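You operate a simulated robot arm through the tools that you are given. There is no shell and no other tool.

The job below is to be done with a simulated robot arm. You get a single attempt, and the scene is never put back.

Task
Gauge the thin plate, lift it off, lay out the matching spacer.
Fine: the plate on the clamped handle; the gauge arm ends up; plate and spacer end on the bench top.

Only the result counts: the job must be done as asked and must still hold three seconds after the hand-in. Knocking over, shifting, dropping, spilling or breaking anything else fails it.

Robot
A 7-joint arm with a two-finger parallel gripper, fixed in place. Base frame: the origin is at the foot of the arm, x ahead of it, y to its left, z up; the work surface is at about z = 0.8. Units: m, rad, N and s.
With the tool pointing down near the work surface it reaches from about 0.3 to 0.72 m from the base axis. Its first joint turns from -2.897 to 2.897 rad. Payload 3.43 kg.
The tool frame sits at the grasp point between the pads (the TCP): z along the fingers, y along the line on which they close. The tips reach 0.034 m beyond it. Largest opening 0.128 m; finger width 0.024, thickness 0.012; the body of the gripper, 0.048 by 0.13 m, starts 0.096 m behind the TCP.
Orientation is that of the tool frame in the base frame, as a unit quaternion [x, y, z, w]. With the fingers straight down and closing along the base's y, the tool's x points along the base's -x, its y along +y and its z along -z.

Tools
- The arm moves only by the tool move_arm. Its argument "deltas" is text: rows parted by semicolons, each of 7 numbers parted by spaces: the shift along the base's x, y, z in units of 50 mm (1.0 is 50 mm), then the turn, a rotation vector about the base's x, y, z in units of 8 degrees (1.0 is 8 degrees), then the opening, from 0 (shut) to 1 (fully open). In form: tx ty tz rx ry rz grip; .... A call has 1 to 20 rows; each row shifts and turns the commanded pose from where the row before left it. A call with a number of a shift or a turn outside -1 to 1 is refused whole. A row lasts 0.2 s, in which the tool goes at most 0.05 m and 0.15 rad; a call with a longer step from one row to the next is refused whole, and so is a gripper value outside its range. Where a pose cannot be reached the arm comes as near as it can. A force on the tool above 80 N (or 10 N above the force at the start of the call, whichever is more), or a blocked arm, ends the call early, and 0.2 s more pass. The fingers move at their own pace (about 0.108 m/s each) and stop on an object; they squeeze with about 38 N. The grip force told is the motor's: it shows also when the fingers shut on nothing. Time passes only in rows, and 0.2 s behind the last, so rows that do not move let the fingers close. It gives the time, the measured TCP pose, the force on the tool (base axes), the opening and the grip force at its end, in the units of the frame above (readings bear some noise), with the torque about the TCP (base axes, N m) and any sound that the robot's microphone picked up, and new pictures: "pictures" is both (left out), scene, wrist or none.
- Cameras (640 x 400 px; columns grow to the right, rows downward): "scene" is fixed at [0.2096, 0.5084, 1.3868]; the picture's right is [0.15, 0.99, 0.00], its down [0.88, -0.13, -0.46] and it looks along [-0.45, 0.07, -0.89] (base axes); focal length 214 px, centre (320, 200). "wrist" rides on the gripper at [0.076, -0.011, -0.16] in the tool frame; the picture's right is [0.15, 0.99, 0.00], its down [-0.88, 0.13, -0.46] and it looks along [-0.45, 0.07, 0.89] (tool axes); focal length 234 px, centre (320, 200). There is no depth. A picture from a camera that has moved, and an enlarged one, comes with that camera's place and axes in the base frame and with its lens. The place of the scene camera against the robot may be out by one fixed shift of up to 0.018 m in any direction.
- lift_body(by): slides the trunk up (or, below 0, down) by that many m; the arm rides with it, the base frame stays. It gives what a move gives, with no picture.
- zoom(camera, box): a new picture of the part [left, top, right, bottom] of that camera's present view, enlarged. It takes no simulated time.
- hand_in(): hands the job in; it is judged then, once.

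Places have to be worked out from the pictures, the camera data and where the tool is seen. Open the gripper and draw the arm clear of the work before you hand the job in, unless the task says otherwise.

The tools are called by a JSON object that holds its "fn" and its "kwargs". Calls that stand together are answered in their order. move_arm: Moves the arm, as the interface text tells. Its arguments: {"type":"object","properties":{"deltas":{"type":"string"},"pictures":{"type":"string","enum":["both","scene","wrist","none"]}},"required":["deltas"]} The other tools are called the same way: lift_body (by) slides the trunk up or down; zoom (camera, box) takes an enlarged picture of a part of a camera's view; hand_in () hands the job in.

At the start:

```text
time: 0.0
ee_pos: [0.3389, 0.254, 1.342]
ee_rot: [0.0, 1.0, 0.001, 0.0]
wrist_force: [0.0, -0.3, -0.2]
torque: [-0.01, 0.02, 0.01]
opening: 0.1281
grip_force: 0.0
trunk travel left (down, up): [-0.225, 0.099]
```

scene: 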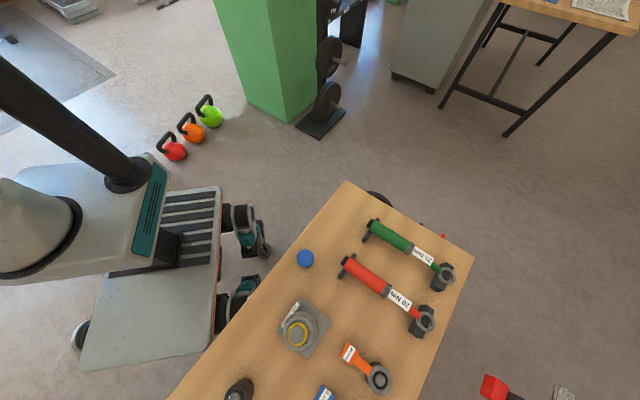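
wrist: 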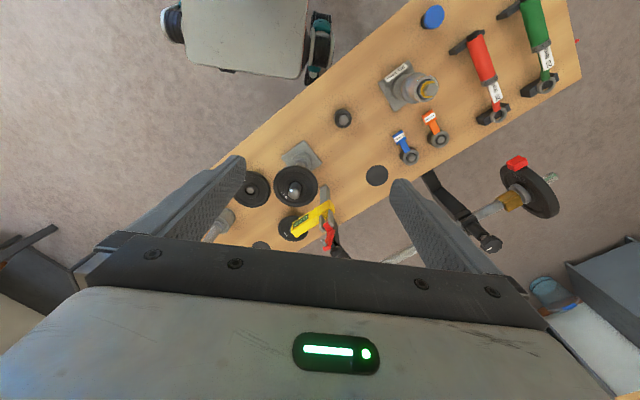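

The pictures show a workbench with several gym-style tools and fixtures; I zoom into both views to identify the plate, gauge, spacers and clamped handle.

{"fn": "zoom", "kwargs": {"camera": "wrist", "box": [200, 100, 440, 260]}}

{"fn": "zoom", "kwargs": {"camera": "wrist", "box": [340, 0, 600, 170]}}

{"fn": "zoom", "kwargs": {"camera": "scene", "box": [200, 180, 500, 400]}}

```text
2.50 times, centred on (320, 180) of wrist
camera zoom: at [0.2627, 0.242, 1.5018], right [-0.15, 0.99, 0.0], down [0.88, 0.13, 0.46], along [0.45, 0.07, -0.89], focal length 585 px, centre (320, 250)
```

zoom: 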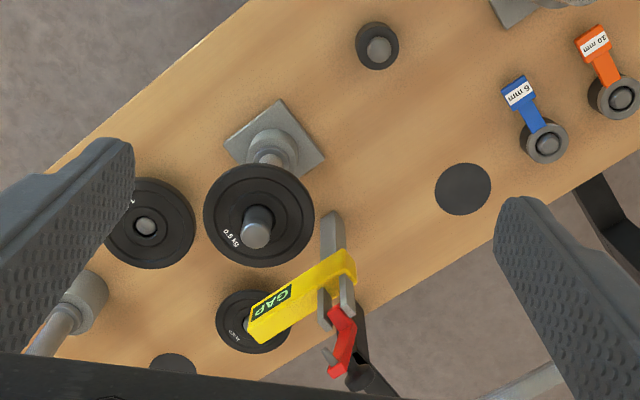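

```text
2.35 times, centred on (470, 85) of wrist
camera zoom: at [0.2627, 0.242, 1.5018], right [-0.15, 0.99, 0.0], down [0.88, 0.13, 0.46], along [0.45, 0.07, -0.89], focal length 551 px, centre (-33, 471)
```

zoom: 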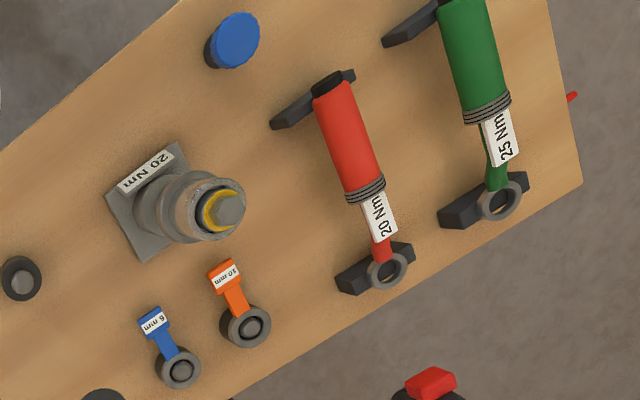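

```text
1.82 times, centred on (350, 290) of scene
camera zoom: at [0.2096, 0.5084, 1.3868], right [0.15, 0.99, 0.0], down [0.88, -0.13, -0.46], along [-0.45, 0.07, -0.89], focal length 390 px, centre (266, 36)
```

zoom: 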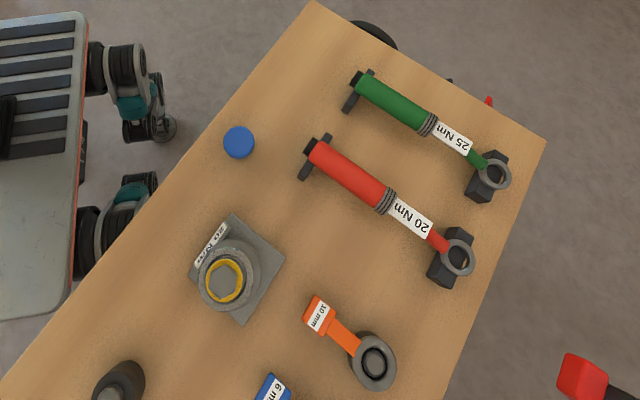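

The wrist view shows an upright clamped handle holding a 0.5 kg plate at about (0.48, 0.22). A yellow GAP gauge stands next to it, and the 6 mm and 10 mm spacers are to the right. I move lower and forward for a closer look.

{"fn": "move_arm", "kwargs": {"deltas": "0.8 0 0 0 0 0 1; 0.8 0 0 0 0 0 1; 0 0 -0.8 0 0 0 1; 0 0 -0.8 0 0 0 1; 0 0 0 0 0 0 1"}}

```text
time: 1.2
ee_pos: [0.42, 0.2531, 1.2629]
ee_rot: [0.0, 1.0, 0.001, 0.0]
wrist_force: [0.8, 0.5, 0.5]
torque: [0.03, 0.05, 0.02]
opening: 0.1279
grip_force: 0.1
trunk travel left (down, up): [-0.225, 0.099]
camera wrist: at [0.3437, 0.2415, 1.4224], right [-0.15, 0.99, 0.0], down [0.88, 0.13, 0.46], along [0.45, 0.07, -0.89], focal length 234 px, centre (320, 200)
```

scene: 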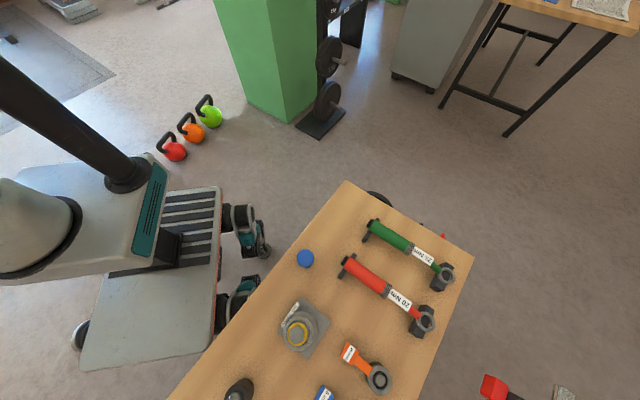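
wrist: 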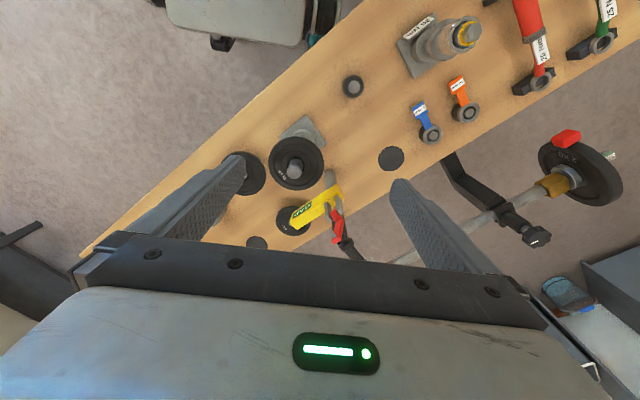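

{"fn": "zoom", "kwargs": {"camera": "wrist", "box": [220, 100, 380, 260]}}

{"fn": "zoom", "kwargs": {"camera": "wrist", "box": [330, 60, 490, 180]}}

```text
2.50 times, centred on (300, 180) of wrist
camera zoom: at [0.3437, 0.2415, 1.4224], right [-0.15, 0.99, 0.0], down [0.88, 0.13, 0.46], along [0.45, 0.07, -0.89], focal length 585 px, centre (370, 250)
```

zoom: 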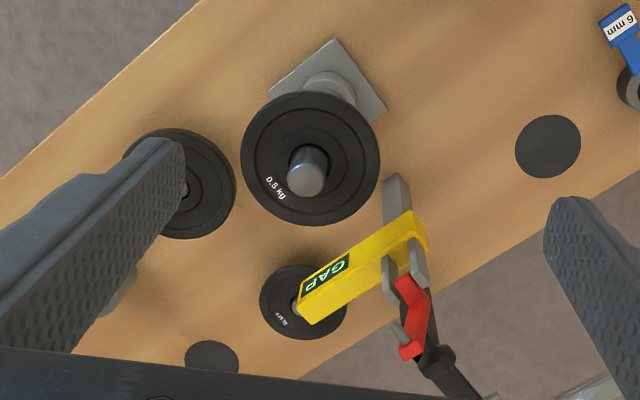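

```text
3.33 times, centred on (410, 120) of wrist
camera zoom: at [0.3437, 0.2415, 1.4224], right [-0.15, 0.99, 0.0], down [0.88, 0.13, 0.46], along [0.45, 0.07, -0.89], focal length 781 px, centre (20, 467)
```

zoom: 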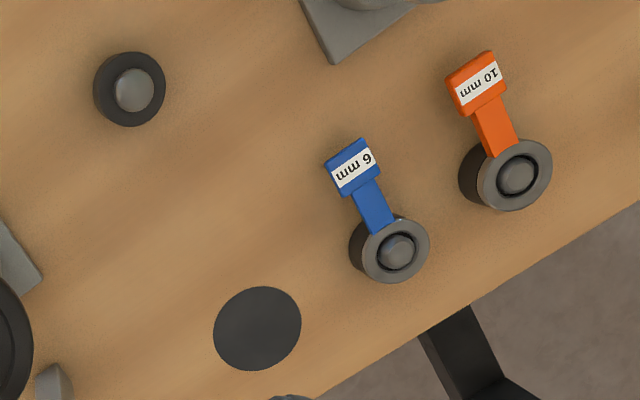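

The handle is upright at about (0.475, 0.22), with its top near z = 1.05. I need a side view of the plate and gauge, so I back off and tilt the camera toward horizontal.

{"fn": "move_arm", "kwargs": {"deltas": "-0.4 0 0 0 -1 0 1; -0.4 0 0 0 -1 0 1; -0.4 0 -0.2 0 -1 0 1; -0.4 0 -0.3 0 -1 0 1; 0 0 -0.5 0 -1 0 1; 0 0 0 0 0 0 1", "pictures": "wrist"}}

```text
time: 2.6
ee_pos: [0.3417, 0.2472, 1.2105]
ee_rot: [0.004, 0.941, -0.002, 0.339]
wrist_force: [0.2, 0.1, 0.0]
torque: [0.01, -0.01, 0.01]
opening: 0.1284
grip_force: 0.2
trunk travel left (down, up): [-0.225, 0.099]
camera wrist: at [0.1813, 0.2378, 1.2847], right [-0.1, 0.99, -0.09], down [0.39, 0.13, 0.91], along [0.92, 0.06, -0.4], focal length 234 px, centre (320, 200)
```

wrist: 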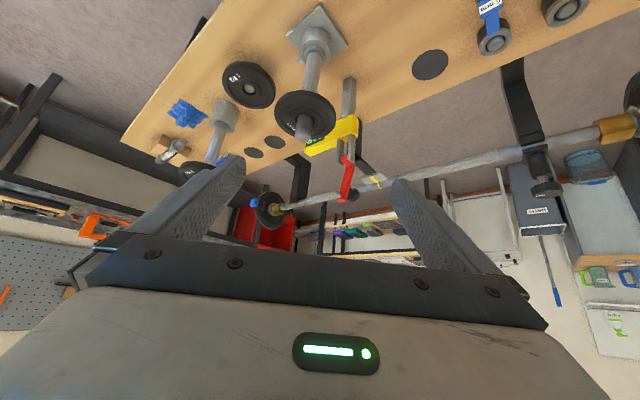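

{"fn": "zoom", "kwargs": {"camera": "wrist", "box": [230, 0, 410, 220]}}

{"fn": "zoom", "kwargs": {"camera": "wrist", "box": [270, 70, 390, 210]}}

{"fn": "zoom", "kwargs": {"camera": "wrist", "box": [130, 50, 290, 190]}}

```text
1.82 times, centred on (320, 110) of wrist
camera zoom: at [0.1813, 0.2378, 1.2847], right [-0.1, 0.99, -0.09], down [0.39, 0.13, 0.91], along [0.92, 0.06, -0.4], focal length 426 px, centre (320, 364)
```

zoom: 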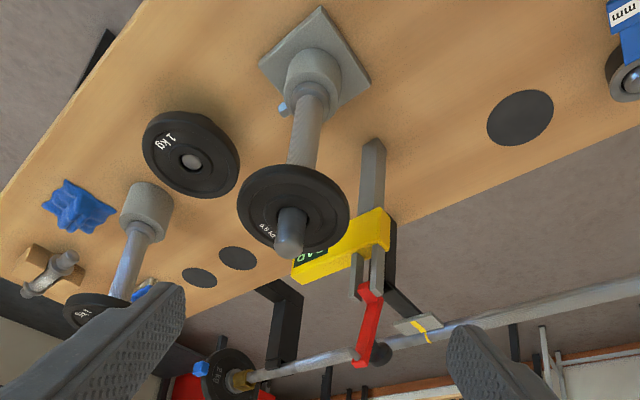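

```text
2.86 times, centred on (330, 140) of wrist
camera zoom: at [0.1813, 0.2378, 1.2847], right [-0.1, 0.99, -0.09], down [0.39, 0.13, 0.91], along [0.92, 0.06, -0.4], focal length 669 px, centre (291, 371)
```

zoom: 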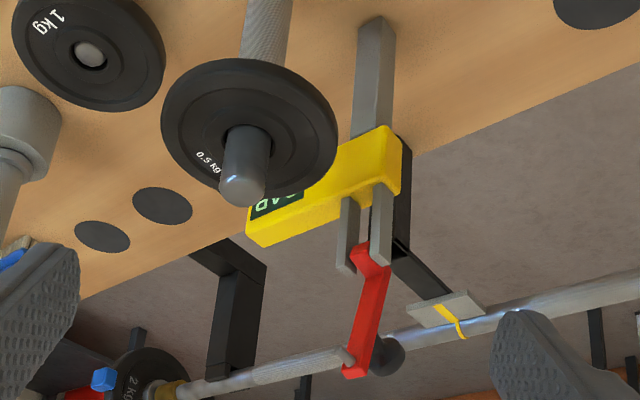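

```text
2.86 times, centred on (210, 120) of wrist
camera zoom: at [0.1813, 0.2378, 1.2847], right [-0.1, 0.99, -0.09], down [0.39, 0.13, 0.91], along [0.92, 0.06, -0.4], focal length 669 px, centre (634, 429)
```

zoom: 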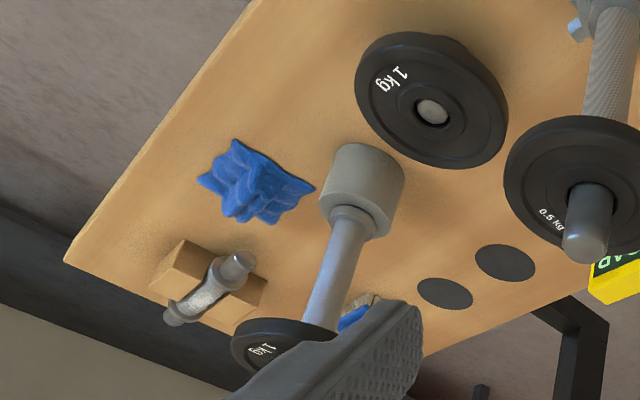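

The picture is upside down here (its down is the base's up). The gauge seems to be a post with a yellow display body and a hinged red arm, now standing up, that would swing over the 0.5 kg plate. I zoom tightly to check.

{"fn": "zoom", "kwargs": {"camera": "wrist", "box": [310, 100, 390, 210]}}

{"fn": "zoom", "kwargs": {"camera": "wrist", "box": [270, 80, 340, 150]}}

{"fn": "zoom", "kwargs": {"camera": "wrist", "box": [170, 100, 260, 180]}}

```text
3.64 times, centred on (350, 155) of wrist
camera zoom: at [0.1813, 0.2378, 1.2847], right [-0.1, 0.99, -0.09], down [0.39, 0.13, 0.91], along [0.92, 0.06, -0.4], focal length 852 px, centre (211, 364)
```

zoom: 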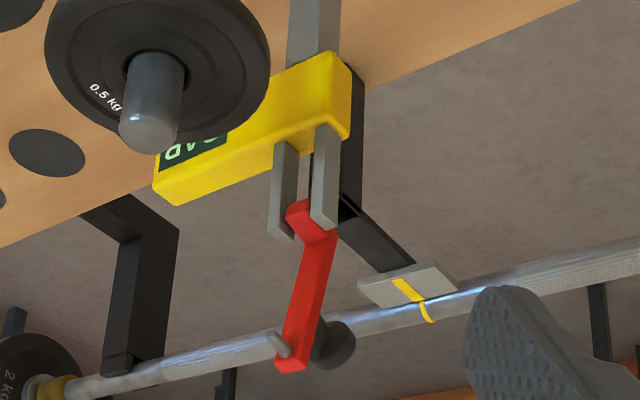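

```text
5.71 times, centred on (305, 115) of wrist
camera zoom: at [0.1813, 0.2378, 1.2847], right [-0.1, 0.99, -0.09], down [0.39, 0.13, 0.91], along [0.92, 0.06, -0.4], focal length 1338 px, centre (406, 686)
```

zoom: 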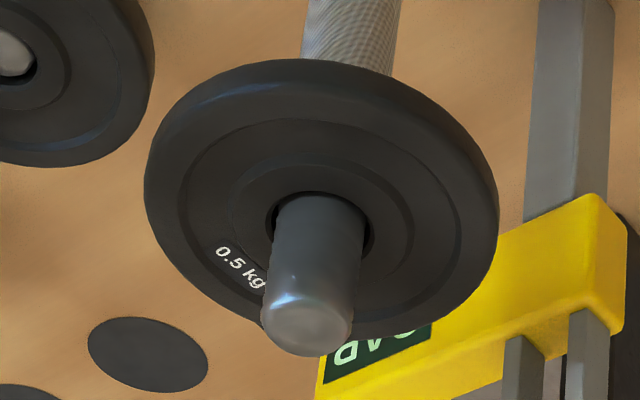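

```text
5.00 times, centred on (215, 140) of wrist
camera zoom: at [0.1813, 0.2378, 1.2847], right [-0.1, 0.99, -0.09], down [0.39, 0.13, 0.91], along [0.92, 0.06, -0.4], focal length 1171 px, centre (845, 500)
```

zoom: 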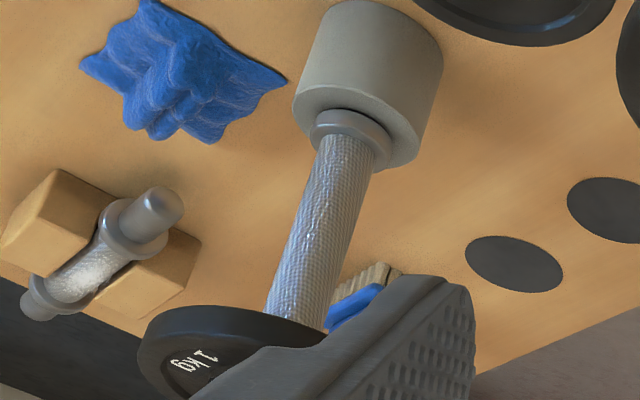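

The gauge is now clear: the red arm is hinged between two grey ears and has a probe pin facing the handle and a black ball knob behind it. I go back to a tool-down view to triangulate precisely.

{"fn": "move_arm", "kwargs": {"deltas": "0 0 0.4 0 1 0 1; 0.4 0 0.3 0 1 0 1; 0.6 0 0.2 0 1 0 1; 0.6 0.2 0.2 0 1 0 1; 0.6 0.2 0 0 1 0 1; 0 0 0 0 0 0 1", "pictures": "wrist"}}

```text
time: 4.0
ee_pos: [0.4503, 0.2717, 1.2679]
ee_rot: [0.0, 1.0, 0.0, -0.001]
wrist_force: [0.0, 0.2, 1.0]
torque: [0.03, 0.07, -0.01]
opening: 0.128
grip_force: 0.0
trunk travel left (down, up): [-0.225, 0.099]
camera wrist: at [0.3751, 0.2595, 1.4269], right [-0.15, 0.99, 0.0], down [0.88, 0.13, 0.45], along [0.45, 0.07, -0.89], focal length 234 px, centre (320, 200)
```

wrist: 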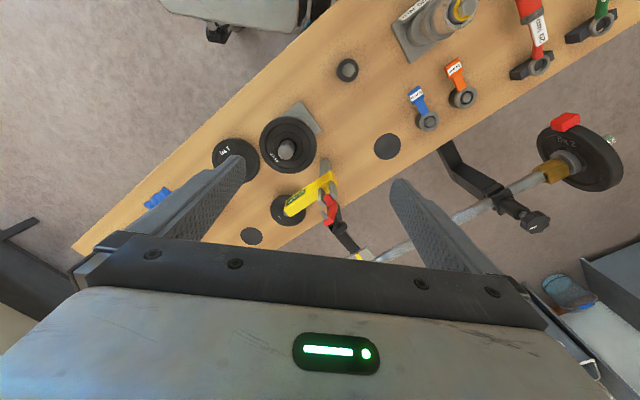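

{"fn": "zoom", "kwargs": {"camera": "wrist", "box": [270, 150, 370, 260]}}

{"fn": "zoom", "kwargs": {"camera": "wrist", "box": [250, 90, 330, 190]}}

{"fn": "zoom", "kwargs": {"camera": "wrist", "box": [360, 50, 490, 170]}}

```text
3.64 times, centred on (320, 205) of wrist
camera zoom: at [0.3751, 0.2595, 1.4269], right [-0.15, 0.99, 0.0], down [0.88, 0.13, 0.45], along [0.45, 0.07, -0.89], focal length 852 px, centre (320, 182)
```

zoom: 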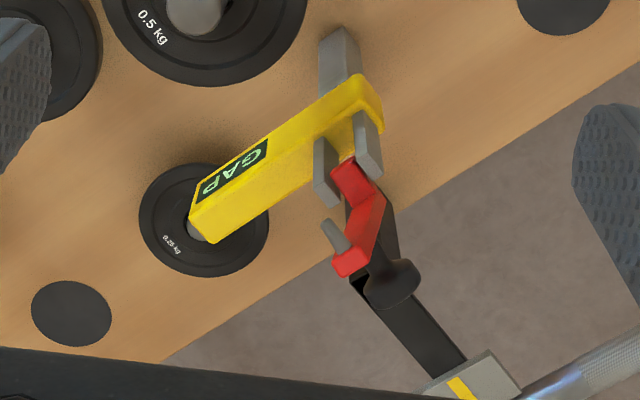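

```text
4.00 times, centred on (290, 140) of wrist
camera zoom: at [0.3751, 0.2595, 1.4269], right [-0.15, 0.99, 0.0], down [0.88, 0.13, 0.45], along [0.45, 0.07, -0.89], focal length 937 px, centre (440, 440)
```

zoom: 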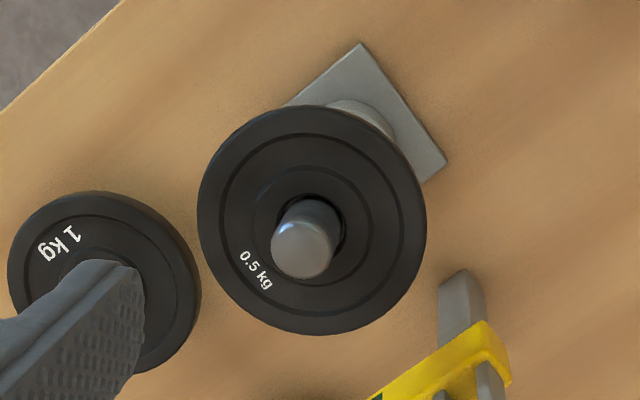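

```text
3.33 times, centred on (425, 110) of wrist
camera zoom: at [0.3751, 0.2595, 1.4269], right [-0.15, 0.99, 0.0], down [0.88, 0.13, 0.45], along [0.45, 0.07, -0.89], focal length 781 px, centre (-30, 500)
```

zoom: 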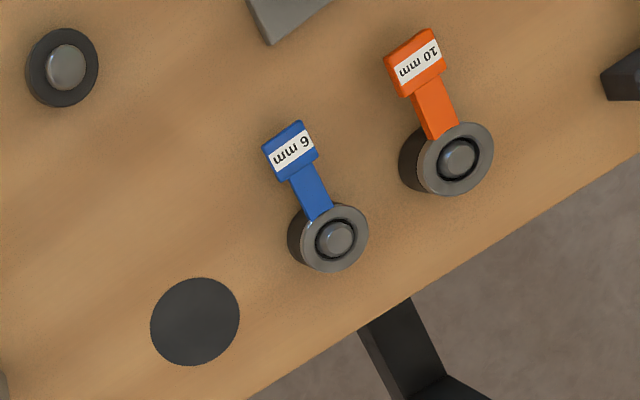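

From two views, the ball knob is at about (0.597, 0.330, 1.083), the hinge at about (0.575, 0.307, 1.005), and the handle axis at about (0.486, 0.220) with the plate top near z = 1.0. I move above the knob with the closing line parallel to the hinge axis (yaw about 43°).

{"fn": "move_arm", "kwargs": {"deltas": "0.49 0.193 -0.2 0 0 0.9 0.7; 0.49 0.193 -0.2 0 0 0.9 0.7; 0.49 0.193 -0.2 0 0 0.9 0.7; 0.49 0.193 -0.3 0 0 0.9 0.7; 0.49 0.193 -0.3 0 0 0.9 0.7; 0.49 0.193 -0.3 0 0 0.9 0.7; 0 0 0 0 0 0 0.7; 0 0 0 0 0 0 0.7", "pictures": "wrist"}}

```text
time: 5.8
ee_pos: [0.5868, 0.3264, 1.1906]
ee_rot: [-0.368, 0.93, 0.0, -0.001]
wrist_force: [0.1, 0.8, -0.4]
torque: [0.0, -0.01, -0.03]
opening: 0.0895
grip_force: 0.2
out of reach, approached as far as the arm can: row 6
trunk travel left (down, up): [-0.225, 0.099]
camera wrist: at [0.5395, 0.2663, 1.3508], right [-0.78, 0.62, 0.0], down [0.55, 0.7, 0.46], along [0.28, 0.36, -0.89], focal length 234 px, centre (320, 200)
```

wrist: 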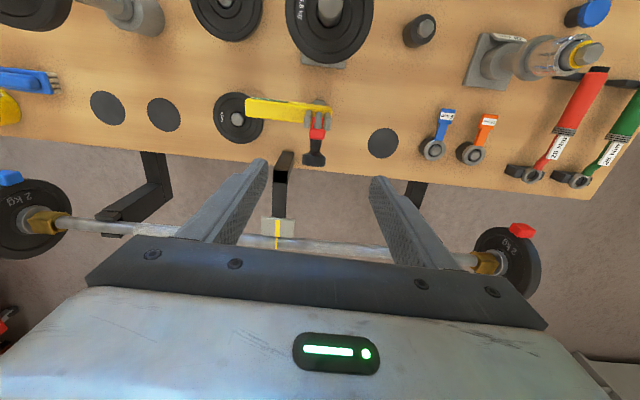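

The knob now lies nearly between the fingers, but the arm fell about 1 cm short of the target. I zoom for a third triangulation of the knob.

{"fn": "zoom", "kwargs": {"camera": "wrist", "box": [230, 80, 350, 180]}}

{"fn": "zoom", "kwargs": {"camera": "wrist", "box": [360, 90, 520, 200]}}

```text
4.00 times, centred on (290, 130) of wrist
camera zoom: at [0.5395, 0.2663, 1.3508], right [-0.78, 0.62, 0.0], down [0.55, 0.7, 0.46], along [0.28, 0.36, -0.89], focal length 937 px, centre (440, 480)
```

zoom: 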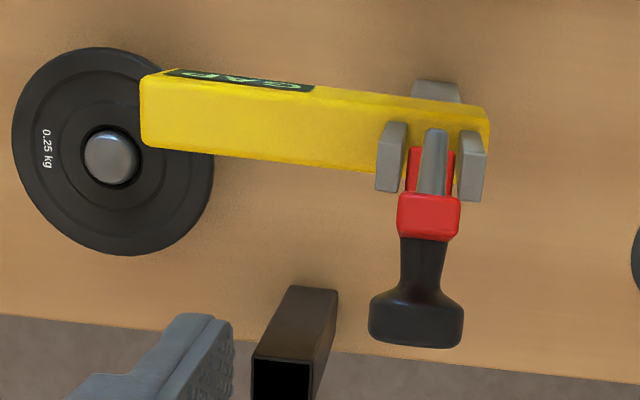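

```text
3.64 times, centred on (440, 145) of wrist
camera zoom: at [0.5395, 0.2663, 1.3508], right [-0.78, 0.62, 0.0], down [0.55, 0.7, 0.46], along [0.28, 0.36, -0.89], focal length 852 px, centre (-116, 400)
```

zoom: 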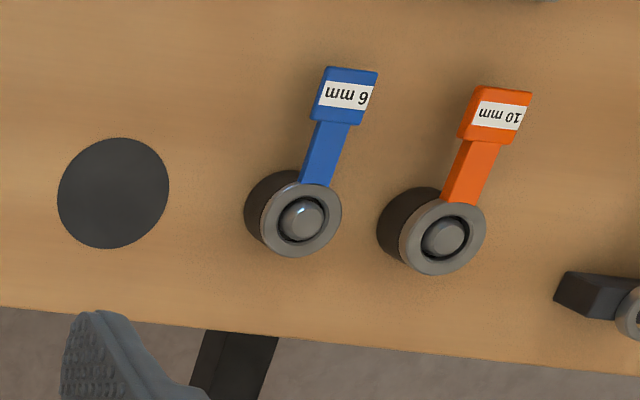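

This view confirms the knob at about (0.597, 0.3295, 1.083), and the bench edge shows the layout turned exactly 45°. I correct the yaw to 45° and descend part way to check reach.

{"fn": "move_arm", "kwargs": {"deltas": "0.1 0.03 -0.5 0 0 0.225 0.7; 0.1 0.03 -0.5 0 0 0 0.7; 0 0 0 0 0 0 0.7", "pictures": "wrist"}}

```text
time: 6.6
ee_pos: [0.5984, 0.3291, 1.1423]
ee_rot: [-0.383, 0.924, -0.001, 0.0]
wrist_force: [0.3, -0.3, -0.2]
torque: [-0.03, 0.01, -0.01]
opening: 0.0896
grip_force: 0.0
trunk travel left (down, up): [-0.225, 0.099]
camera wrist: at [0.5535, 0.2682, 1.3018], right [-0.8, 0.6, 0.0], down [0.53, 0.71, 0.46], along [0.27, 0.37, -0.89], focal length 234 px, centre (320, 200)
```

wrist: 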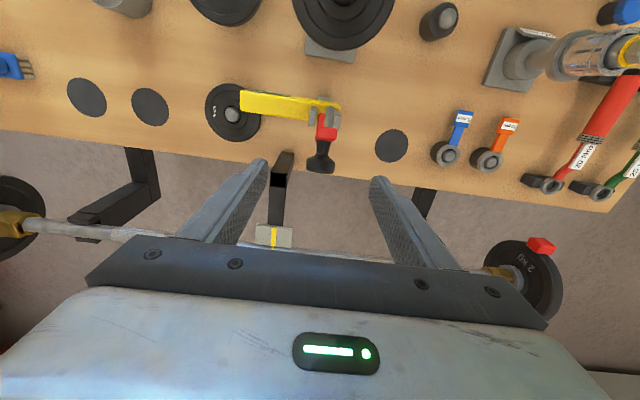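

The tool is centred over the knob at (0.598, 0.329, 1.142). I descend to z ≈ 1.103 and close gently on the cap.

{"fn": "move_arm", "kwargs": {"deltas": "0 0 -0.4 0 0 0 0.6; 0 0 -0.38 0 0 0 0.6; 0 0 0 0 0 0 0.6", "pictures": "wrist"}}

{"fn": "zoom", "kwargs": {"camera": "wrist", "box": [220, 100, 420, 220]}}

```text
time: 7.4
ee_pos: [0.6005, 0.33, 1.1033]
ee_rot: [-0.382, 0.924, 0.0, 0.0]
wrist_force: [-0.7, -0.5, -0.7]
torque: [0.02, 0.01, 0.0]
opening: 0.0767
grip_force: 0.1
trunk travel left (down, up): [-0.225, 0.099]
camera wrist: at [0.5545, 0.267, 1.2631], right [-0.8, 0.6, 0.0], down [0.53, 0.71, 0.46], along [0.27, 0.37, -0.89], focal length 234 px, centre (320, 200)
```

wrist: 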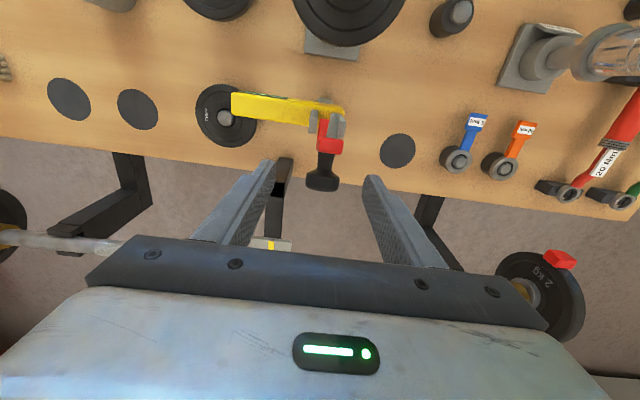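

```text
3.20 times, centred on (320, 160) of wrist
camera zoom: at [0.5545, 0.267, 1.2631], right [-0.8, 0.6, 0.0], down [0.53, 0.71, 0.46], along [0.27, 0.37, -0.89], focal length 749 px, centre (320, 328)
```

zoom: 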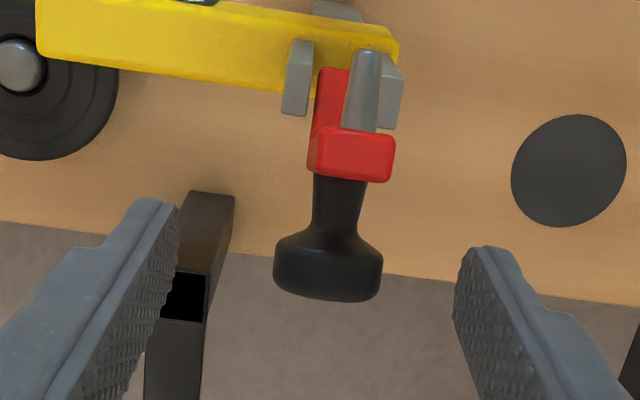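

The knob cap sits at about (0.597, 0.328), between the finger tips. I close on it.

{"fn": "move_arm", "kwargs": {"deltas": "0 0 0 0 0 0 0.1; 0 0 0 0 0 0 0.1; 0 0 0 0 0 0 0.1", "pictures": "wrist"}}

{"fn": "zoom", "kwargs": {"camera": "wrist", "box": [220, 100, 420, 220]}}

```text
time: 8.2
ee_pos: [0.599, 0.3301, 1.1038]
ee_rot: [-0.383, 0.924, 0.001, 0.0]
wrist_force: [-5.9, 3.2, -0.9]
torque: [0.09, 0.14, -0.03]
opening: 0.0273
grip_force: 45.6
trunk travel left (down, up): [-0.225, 0.099]
camera wrist: at [0.5537, 0.2679, 1.2631], right [-0.8, 0.6, 0.0], down [0.53, 0.71, 0.46], along [0.27, 0.37, -0.89], focal length 234 px, centre (320, 200)
```

wrist: 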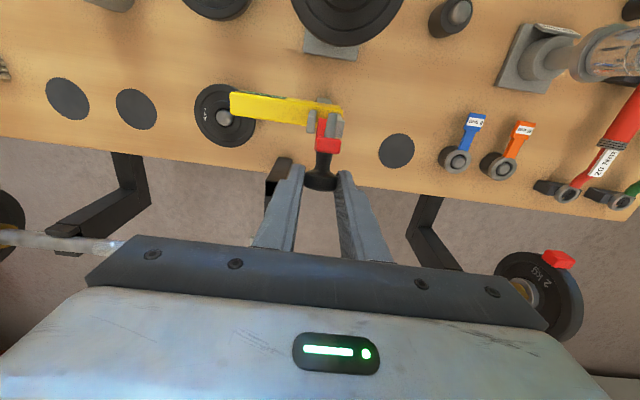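

```text
3.20 times, centred on (320, 160) of wrist
camera zoom: at [0.5537, 0.2679, 1.2631], right [-0.8, 0.6, 0.0], down [0.53, 0.71, 0.46], along [0.27, 0.37, -0.89], focal length 749 px, centre (320, 328)
```

zoom: 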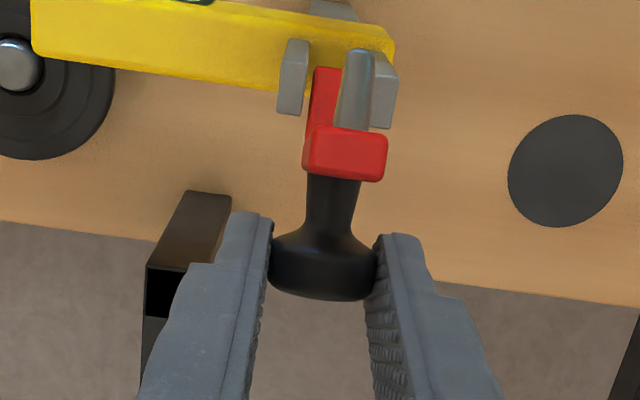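

The knob is gripped at 0.027 m opening. I swing it toward the handle along an arc, first up to vertical, and watch the forces.

{"fn": "move_arm", "kwargs": {"deltas": "-0.075 -0.075 0.047 0 0 0 0.1; -0.075 -0.075 0.047 0 0 0 0.1; -0.0925 -0.0925 0.035 0 0 0 0.1; -0.0925 -0.0925 0.035 0 0 0 0.1; -0.095 -0.095 0.012 0 0 0 0.1; -0.095 -0.095 0.012 0 0 0 0.1", "pictures": "wrist"}}

{"fn": "zoom", "kwargs": {"camera": "wrist", "box": [220, 80, 420, 220]}}

```text
time: 9.6
ee_pos: [0.5739, 0.3054, 1.113]
ee_rot: [-0.383, 0.924, 0.001, 0.001]
wrist_force: [2.4, 20.1, 2.2]
torque: [1.27, -0.83, 0.02]
opening: 0.027
grip_force: 45.2
trunk travel left (down, up): [-0.225, 0.099]
camera wrist: at [0.5279, 0.2424, 1.2722], right [-0.8, 0.6, 0.0], down [0.53, 0.71, 0.46], along [0.27, 0.37, -0.89], focal length 234 px, centre (320, 200)
```

wrist: 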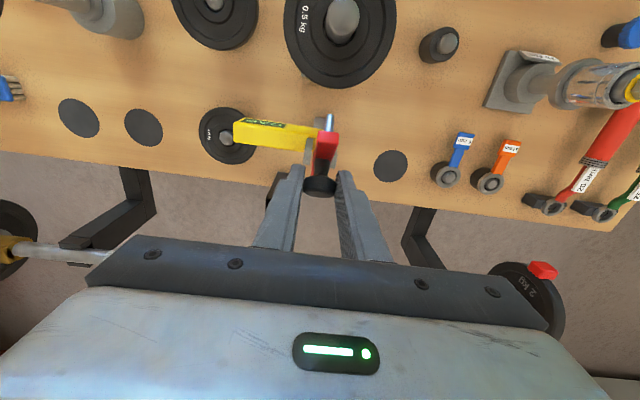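

```text
2.86 times, centred on (320, 150) of wrist
camera zoom: at [0.5279, 0.2424, 1.2722], right [-0.8, 0.6, 0.0], down [0.53, 0.71, 0.46], along [0.27, 0.37, -0.89], focal length 669 px, centre (320, 343)
```

zoom: 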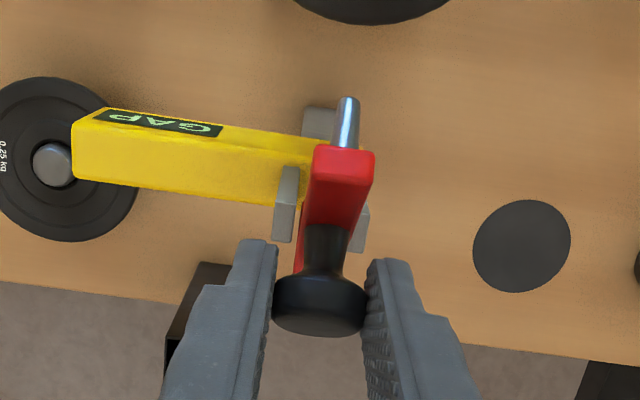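

The arm has reached vertical with moderate force and the knob is turning in the grip. I continue the arc downward, with a small sideways correction.

{"fn": "move_arm", "kwargs": {"deltas": "-0.1 -0.09 -0.012 0 0 0 0.1; -0.1 -0.09 -0.012 0 0 0 0.1; -0.098 -0.088 -0.035 0 0 0 0.1; -0.098 -0.088 -0.035 0 0 0 0.1; -0.091 -0.081 -0.057 0 0 0 0.1; -0.091 -0.081 -0.057 0 0 0 0.1", "pictures": "wrist"}}

{"fn": "zoom", "kwargs": {"camera": "wrist", "box": [200, 60, 440, 220]}}

```text
time: 11.0
ee_pos: [0.5454, 0.2756, 1.1048]
ee_rot: [-0.382, 0.924, 0.0, 0.002]
wrist_force: [7.5, 10.4, 11.0]
torque: [1.05, -1.09, 0.01]
opening: 0.0272
grip_force: 44.8
trunk travel left (down, up): [-0.225, 0.099]
camera wrist: at [0.4991, 0.2146, 1.2631], right [-0.8, 0.6, 0.0], down [0.53, 0.71, 0.46], along [0.27, 0.36, -0.89], focal length 234 px, centre (320, 200)
```

wrist: 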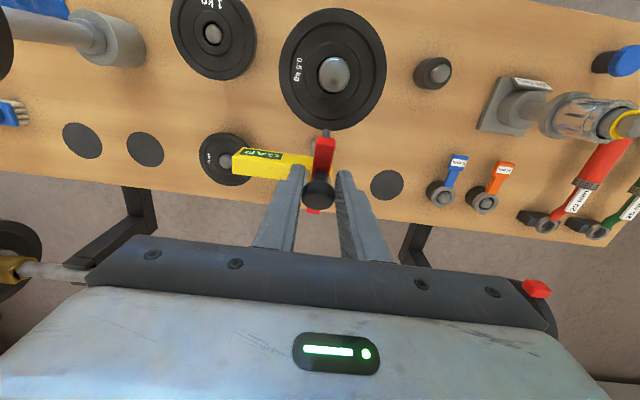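

```text
2.50 times, centred on (320, 140) of wrist
camera zoom: at [0.4991, 0.2146, 1.2631], right [-0.8, 0.6, 0.0], down [0.53, 0.71, 0.46], along [0.27, 0.36, -0.89], focal length 585 px, centre (320, 350)
```

zoom: 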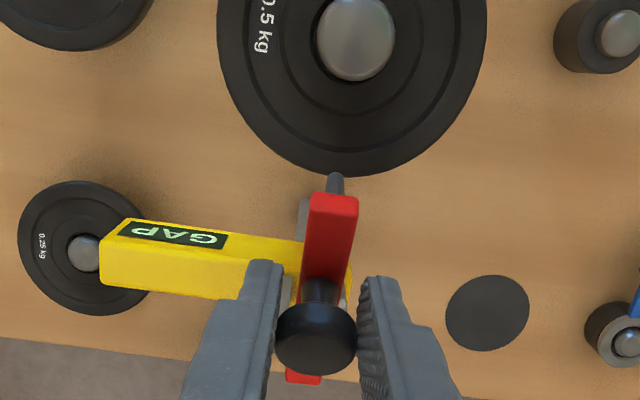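

The arm is now about 30° past vertical toward the plate and swinging smoothly. I continue to roughly 50° and look.

{"fn": "move_arm", "kwargs": {"deltas": "-0.078 -0.078 -0.077 0 0 0 0.1; -0.078 -0.078 -0.077 0 0 0 0.1; -0.068 -0.068 -0.096 0 0 0 0.1; -0.068 -0.068 -0.096 0 0 0 0.1; 0 0 0 0 0 0 0.1", "pictures": "wrist"}}

{"fn": "zoom", "kwargs": {"camera": "wrist", "box": [200, 60, 440, 220]}}

```text
time: 12.2
ee_pos: [0.5294, 0.2611, 1.0858]
ee_rot: [-0.383, 0.924, 0.0, 0.0]
wrist_force: [4.1, 1.6, 14.1]
torque: [0.68, -0.8, -0.06]
opening: 0.0267
grip_force: 45.1
trunk travel left (down, up): [-0.225, 0.099]
camera wrist: at [0.4835, 0.1985, 1.2451], right [-0.8, 0.6, 0.0], down [0.53, 0.71, 0.46], along [0.27, 0.37, -0.89], focal length 234 px, centre (320, 200)
```

wrist: 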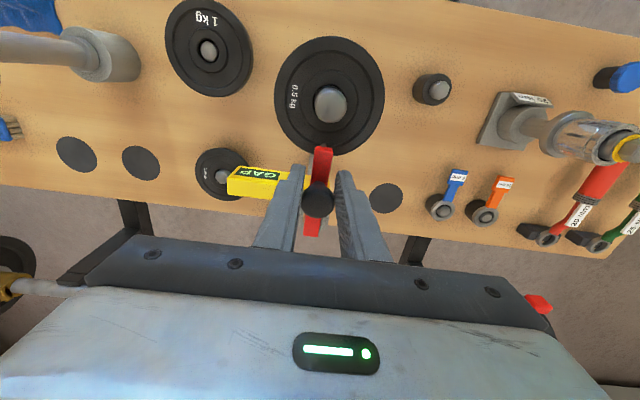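

```text
2.50 times, centred on (320, 140) of wrist
camera zoom: at [0.4835, 0.1985, 1.2451], right [-0.8, 0.6, 0.0], down [0.53, 0.71, 0.46], along [0.27, 0.37, -0.89], focal length 585 px, centre (320, 350)
```

zoom: 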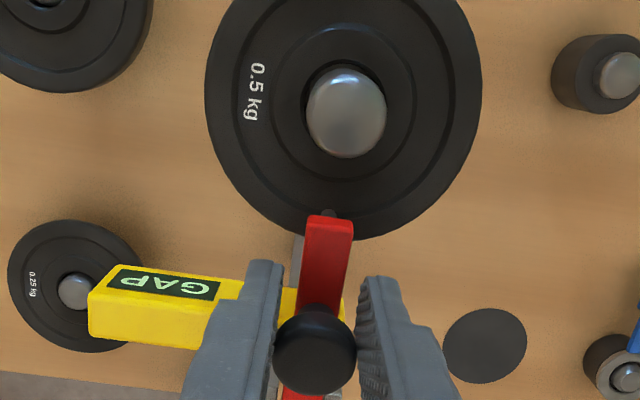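

The probe is nearly above the plate rim. I continue in small steps until it contacts the plate, watching force and the display.

{"fn": "move_arm", "kwargs": {"deltas": "-0.036 -0.036 -0.062 0 0 0 0.1; -0.034 -0.034 -0.062 0 0 0 0.1; -0.03 -0.03 -0.062 0 0 0 0.1; 0 0 0 0 0 0 0.1", "pictures": "wrist"}}

{"fn": "zoom", "kwargs": {"camera": "wrist", "box": [200, 60, 440, 220]}}

```text
time: 13.2
ee_pos: [0.5233, 0.2549, 1.0756]
ee_rot: [-0.383, 0.924, 0.0, -0.001]
wrist_force: [5.1, -6.6, 16.9]
torque: [0.69, -0.91, -0.11]
opening: 0.0261
grip_force: 45.1
trunk travel left (down, up): [-0.225, 0.099]
camera wrist: at [0.4776, 0.1927, 1.2359], right [-0.8, 0.6, 0.0], down [0.53, 0.71, 0.46], along [0.27, 0.37, -0.89], focal length 234 px, centre (320, 200)
```

wrist: 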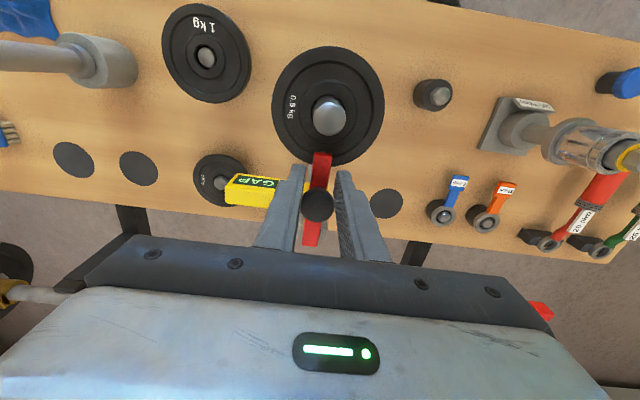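

```text
2.50 times, centred on (320, 140) of wrist
camera zoom: at [0.4776, 0.1927, 1.2359], right [-0.8, 0.6, 0.0], down [0.53, 0.71, 0.46], along [0.27, 0.37, -0.89], focal length 585 px, centre (320, 350)
```

zoom: 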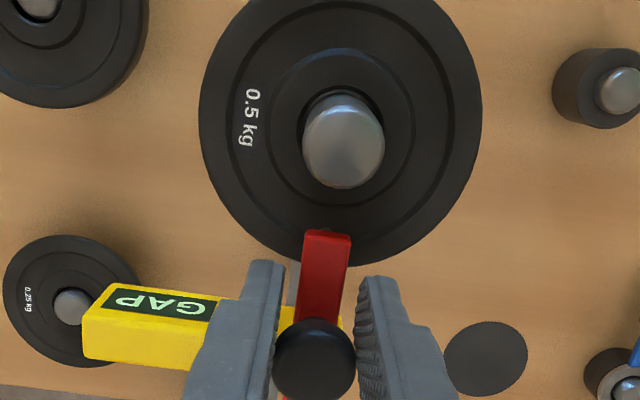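

No contact yet and the display still shows GAP. I continue the arc down in small steps.

{"fn": "move_arm", "kwargs": {"deltas": "-0.026 -0.026 -0.064 0 0 0 0.1; -0.024 -0.024 -0.064 0 0 0 0.1; -0.022 -0.022 -0.064 0 0 0 0.1; 0 0 0 0 0 0 0.1", "pictures": "wrist"}}

{"fn": "zoom", "kwargs": {"camera": "wrist", "box": [200, 60, 440, 220]}}

```text
time: 14.2
ee_pos: [0.5202, 0.2508, 1.0686]
ee_rot: [-0.382, 0.924, 0.0, 0.003]
wrist_force: [5.6, -13.0, 35.0]
torque: [0.23, -0.5, -0.21]
opening: 0.026
grip_force: 45.1
trunk travel left (down, up): [-0.225, 0.099]
camera wrist: at [0.4738, 0.1892, 1.2281], right [-0.8, 0.6, 0.0], down [0.53, 0.71, 0.46], along [0.28, 0.37, -0.89], focal length 234 px, centre (320, 200)
```

wrist: 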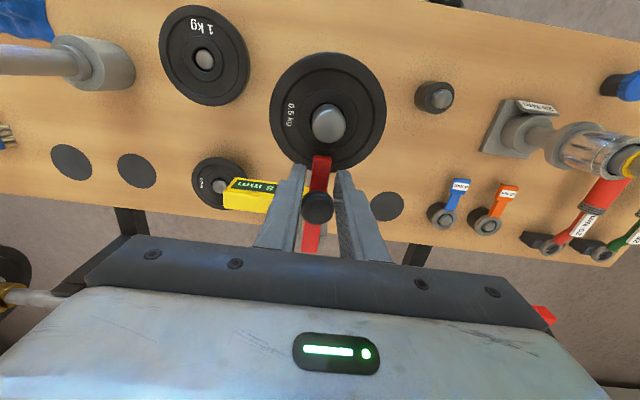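

```text
2.50 times, centred on (320, 140) of wrist
camera zoom: at [0.4738, 0.1892, 1.2281], right [-0.8, 0.6, 0.0], down [0.53, 0.71, 0.46], along [0.28, 0.37, -0.89], focal length 585 px, centre (320, 350)
```

zoom: 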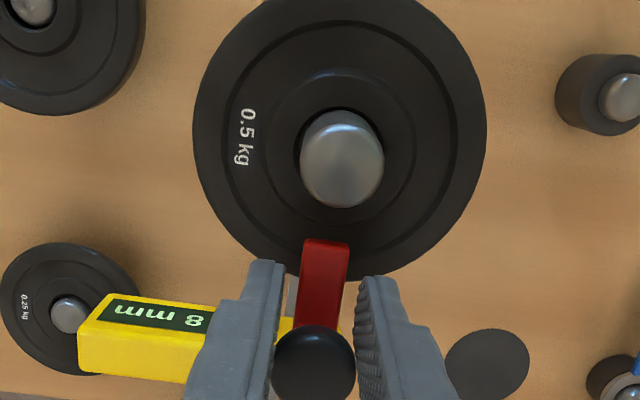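

The probe has made contact (35 N upward) and the display has changed to a reading. I zoom in to read it.

{"fn": "zoom", "kwargs": {"camera": "wrist", "box": [220, 165, 300, 215]}}

{"fn": "zoom", "kwargs": {"camera": "wrist", "box": [420, 160, 540, 240]}}

```text
8.00 times, centred on (260, 190) of wrist
camera zoom: at [0.4738, 0.1892, 1.2281], right [-0.8, 0.6, 0.0], down [0.53, 0.71, 0.46], along [0.28, 0.37, -0.89], focal length 1873 px, centre (800, 280)
```

zoom: 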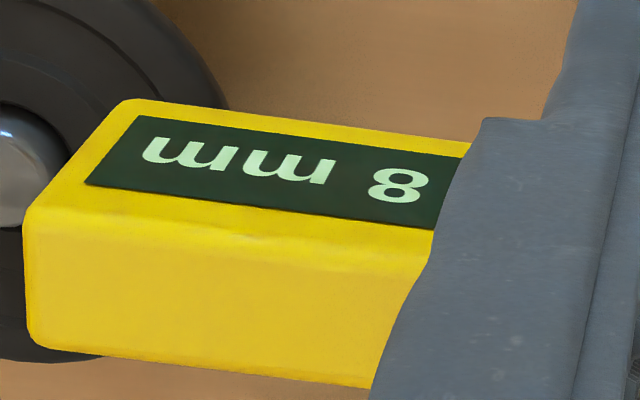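

```text
5.00 times, centred on (480, 200) of wrist
camera zoom: at [0.4738, 0.1892, 1.2281], right [-0.8, 0.6, 0.0], down [0.53, 0.71, 0.46], along [0.28, 0.37, -0.89], focal length 1171 px, centre (-480, 200)
```

zoom: 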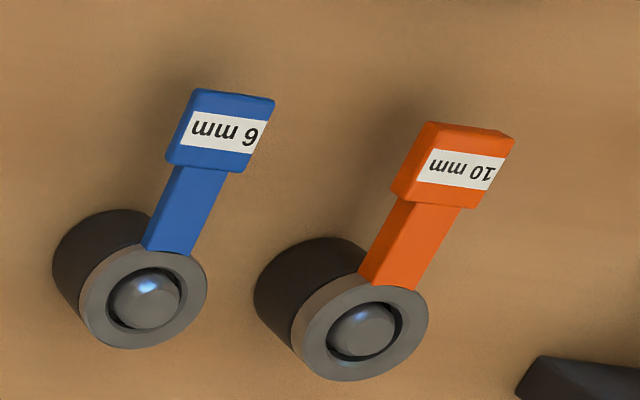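

The display reads "8 mm" under my 35 N push, which may be tilting the plate. I open slightly so the arm rests under its own weight, then read it again.

{"fn": "move_arm", "kwargs": {"deltas": "0 0 0.02 0 0 0 0.1; 0 0 0.02 0 0 0 0.1; 0 0 0 0 0 0 0.1", "pictures": "wrist"}}

{"fn": "zoom", "kwargs": {"camera": "wrist", "box": [220, 100, 420, 220]}}

```text
time: 15.0
ee_pos: [0.52, 0.2517, 1.0688]
ee_rot: [-0.382, 0.924, 0.001, 0.001]
wrist_force: [7.6, -17.1, 30.1]
torque: [0.36, -0.7, -0.2]
opening: 0.0256
grip_force: 45.4
trunk travel left (down, up): [-0.225, 0.099]
camera wrist: at [0.4741, 0.1892, 1.2282], right [-0.8, 0.6, 0.0], down [0.53, 0.71, 0.46], along [0.28, 0.37, -0.89], focal length 234 px, centre (320, 200)
```

wrist: 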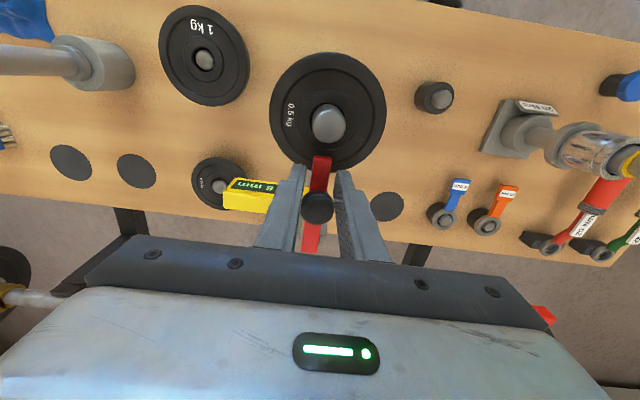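

```text
3.20 times, centred on (320, 160) of wrist
camera zoom: at [0.4741, 0.1892, 1.2282], right [-0.8, 0.6, 0.0], down [0.53, 0.71, 0.46], along [0.28, 0.37, -0.89], focal length 749 px, centre (320, 328)
```

zoom: 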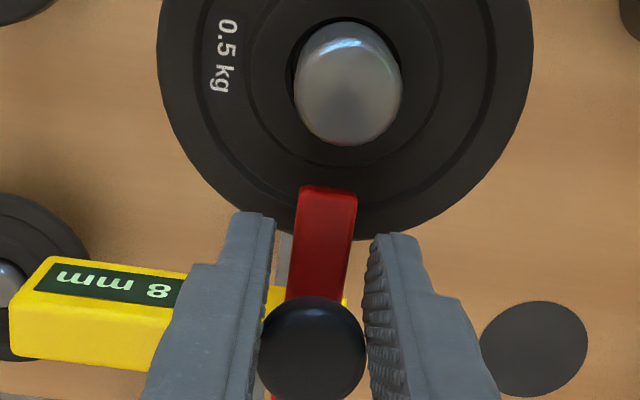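

It still reads 8 mm at 30 N. I open the fingers without moving so that only the arm's own weight rests on the plate, and read again.

{"fn": "move_arm", "kwargs": {"deltas": "0 0 0 0 0 0 0.45; 0 0 0 0 0 0 0.45; 0 0 0 0 0 0 0.45; 0 0 0 0 0 0 0.45; 0 0 0 0 0 0 0.45", "pictures": "wrist"}}

{"fn": "zoom", "kwargs": {"camera": "wrist", "box": [200, 100, 420, 220]}}

```text
time: 16.2
ee_pos: [0.5204, 0.2536, 1.0675]
ee_rot: [-0.383, 0.924, 0.0, 0.0]
wrist_force: [0.5, -0.5, -0.4]
torque: [0.01, -0.01, 0.02]
opening: 0.0579
grip_force: 0.0
trunk travel left (down, up): [-0.225, 0.099]
camera wrist: at [0.4748, 0.1918, 1.2262], right [-0.8, 0.6, 0.0], down [0.53, 0.71, 0.46], along [0.27, 0.37, -0.89], focal length 234 px, centre (320, 200)
```

wrist: 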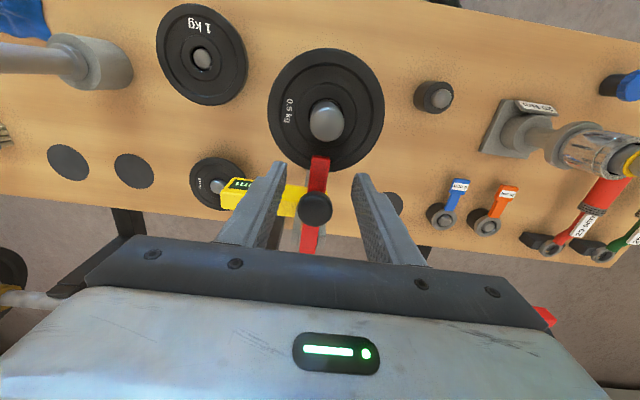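

```text
2.91 times, centred on (310, 160) of wrist
camera zoom: at [0.4748, 0.1918, 1.2262], right [-0.8, 0.6, 0.0], down [0.53, 0.71, 0.46], along [0.27, 0.37, -0.89], focal length 681 px, centre (349, 316)
```

zoom: 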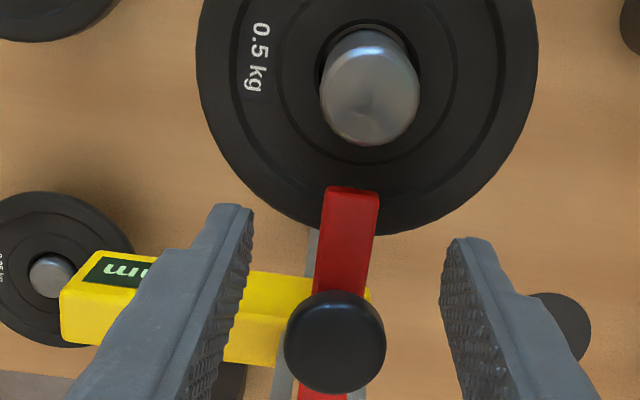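

The arm stays down by itself. I raise straight up to clear the knob, read the display, and look over the rest of the bench for other spacers.

{"fn": "move_arm", "kwargs": {"deltas": "0 0 0.5 0 0 0 0.6; 0 0 1 0 0 0 0.8; 0 0 1 0 0 0 0.8; 0 0 0 0 0 0 0.8", "pictures": "wrist"}}

{"fn": "zoom", "kwargs": {"camera": "wrist", "box": [220, 150, 380, 240]}}

```text
time: 17.2
ee_pos: [0.5198, 0.2546, 1.1921]
ee_rot: [-0.382, 0.924, -0.001, -0.001]
wrist_force: [-0.3, 0.1, 0.5]
torque: [-0.01, 0.02, -0.01]
opening: 0.1022
grip_force: 0.0
trunk travel left (down, up): [-0.225, 0.099]
camera wrist: at [0.4744, 0.1919, 1.3521], right [-0.8, 0.6, 0.0], down [0.53, 0.71, 0.46], along [0.27, 0.37, -0.89], focal length 234 px, centre (320, 200)
```

wrist: 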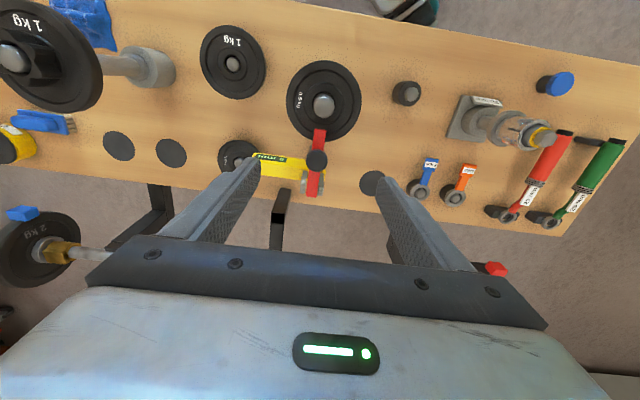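

```text
4.00 times, centred on (300, 195) of wrist
camera zoom: at [0.4744, 0.1919, 1.3521], right [-0.8, 0.6, 0.0], down [0.53, 0.71, 0.46], along [0.27, 0.37, -0.89], focal length 937 px, centre (400, 220)
```

zoom: 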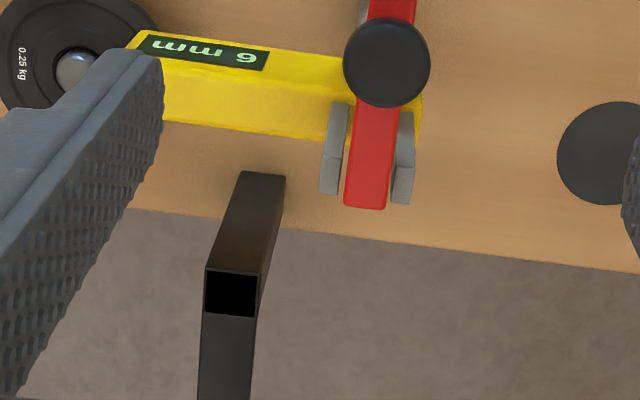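

Now the display looks like "6 mm" with the arm resting freely. I zoom tighter to be sure.

{"fn": "zoom", "kwargs": {"camera": "wrist", "box": [245, 150, 295, 180]}}

{"fn": "zoom", "kwargs": {"camera": "wrist", "box": [280, 60, 400, 200]}}

{"fn": "zoom", "kwargs": {"camera": "wrist", "box": [400, 140, 500, 210]}}

```text
12.80 times, centred on (270, 165) of wrist
camera zoom: at [0.4744, 0.1919, 1.3521], right [-0.8, 0.6, 0.0], down [0.53, 0.71, 0.46], along [0.27, 0.37, -0.89], focal length 2997 px, centre (960, 648)
```

zoom: 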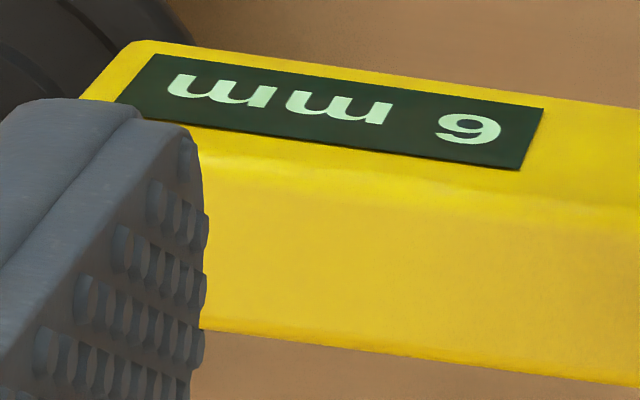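

```text
2.86 times, centred on (340, 130) of wrist
camera zoom: at [0.4744, 0.1919, 1.3521], right [-0.8, 0.6, 0.0], down [0.53, 0.71, 0.46], along [0.27, 0.37, -0.89], focal length 669 px, centre (263, 400)
```

zoom: 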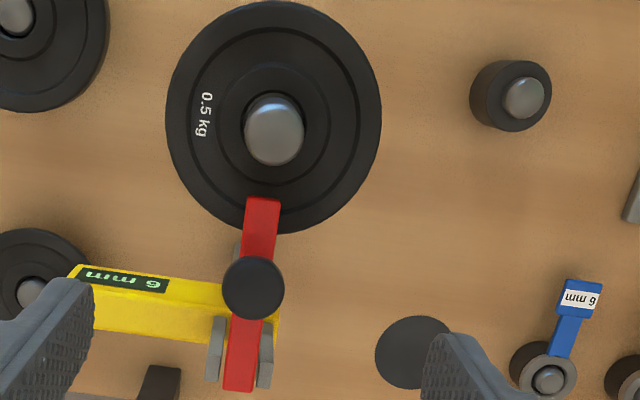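

```text
5.71 times, centred on (450, 175) of wrist
camera zoom: at [0.4744, 0.1919, 1.3521], right [-0.8, 0.6, 0.0], down [0.53, 0.71, 0.46], along [0.27, 0.37, -0.89], focal length 1338 px, centre (-423, 343)
```

zoom: 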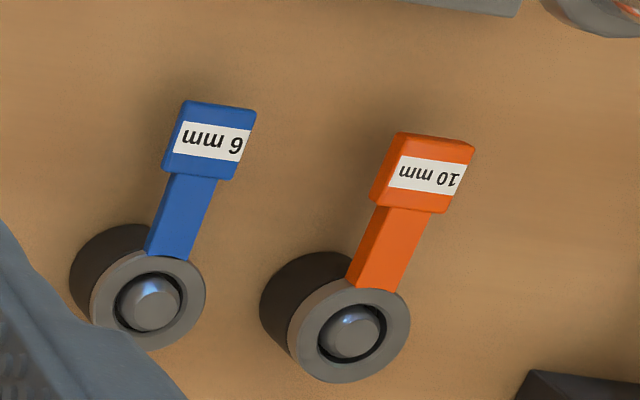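

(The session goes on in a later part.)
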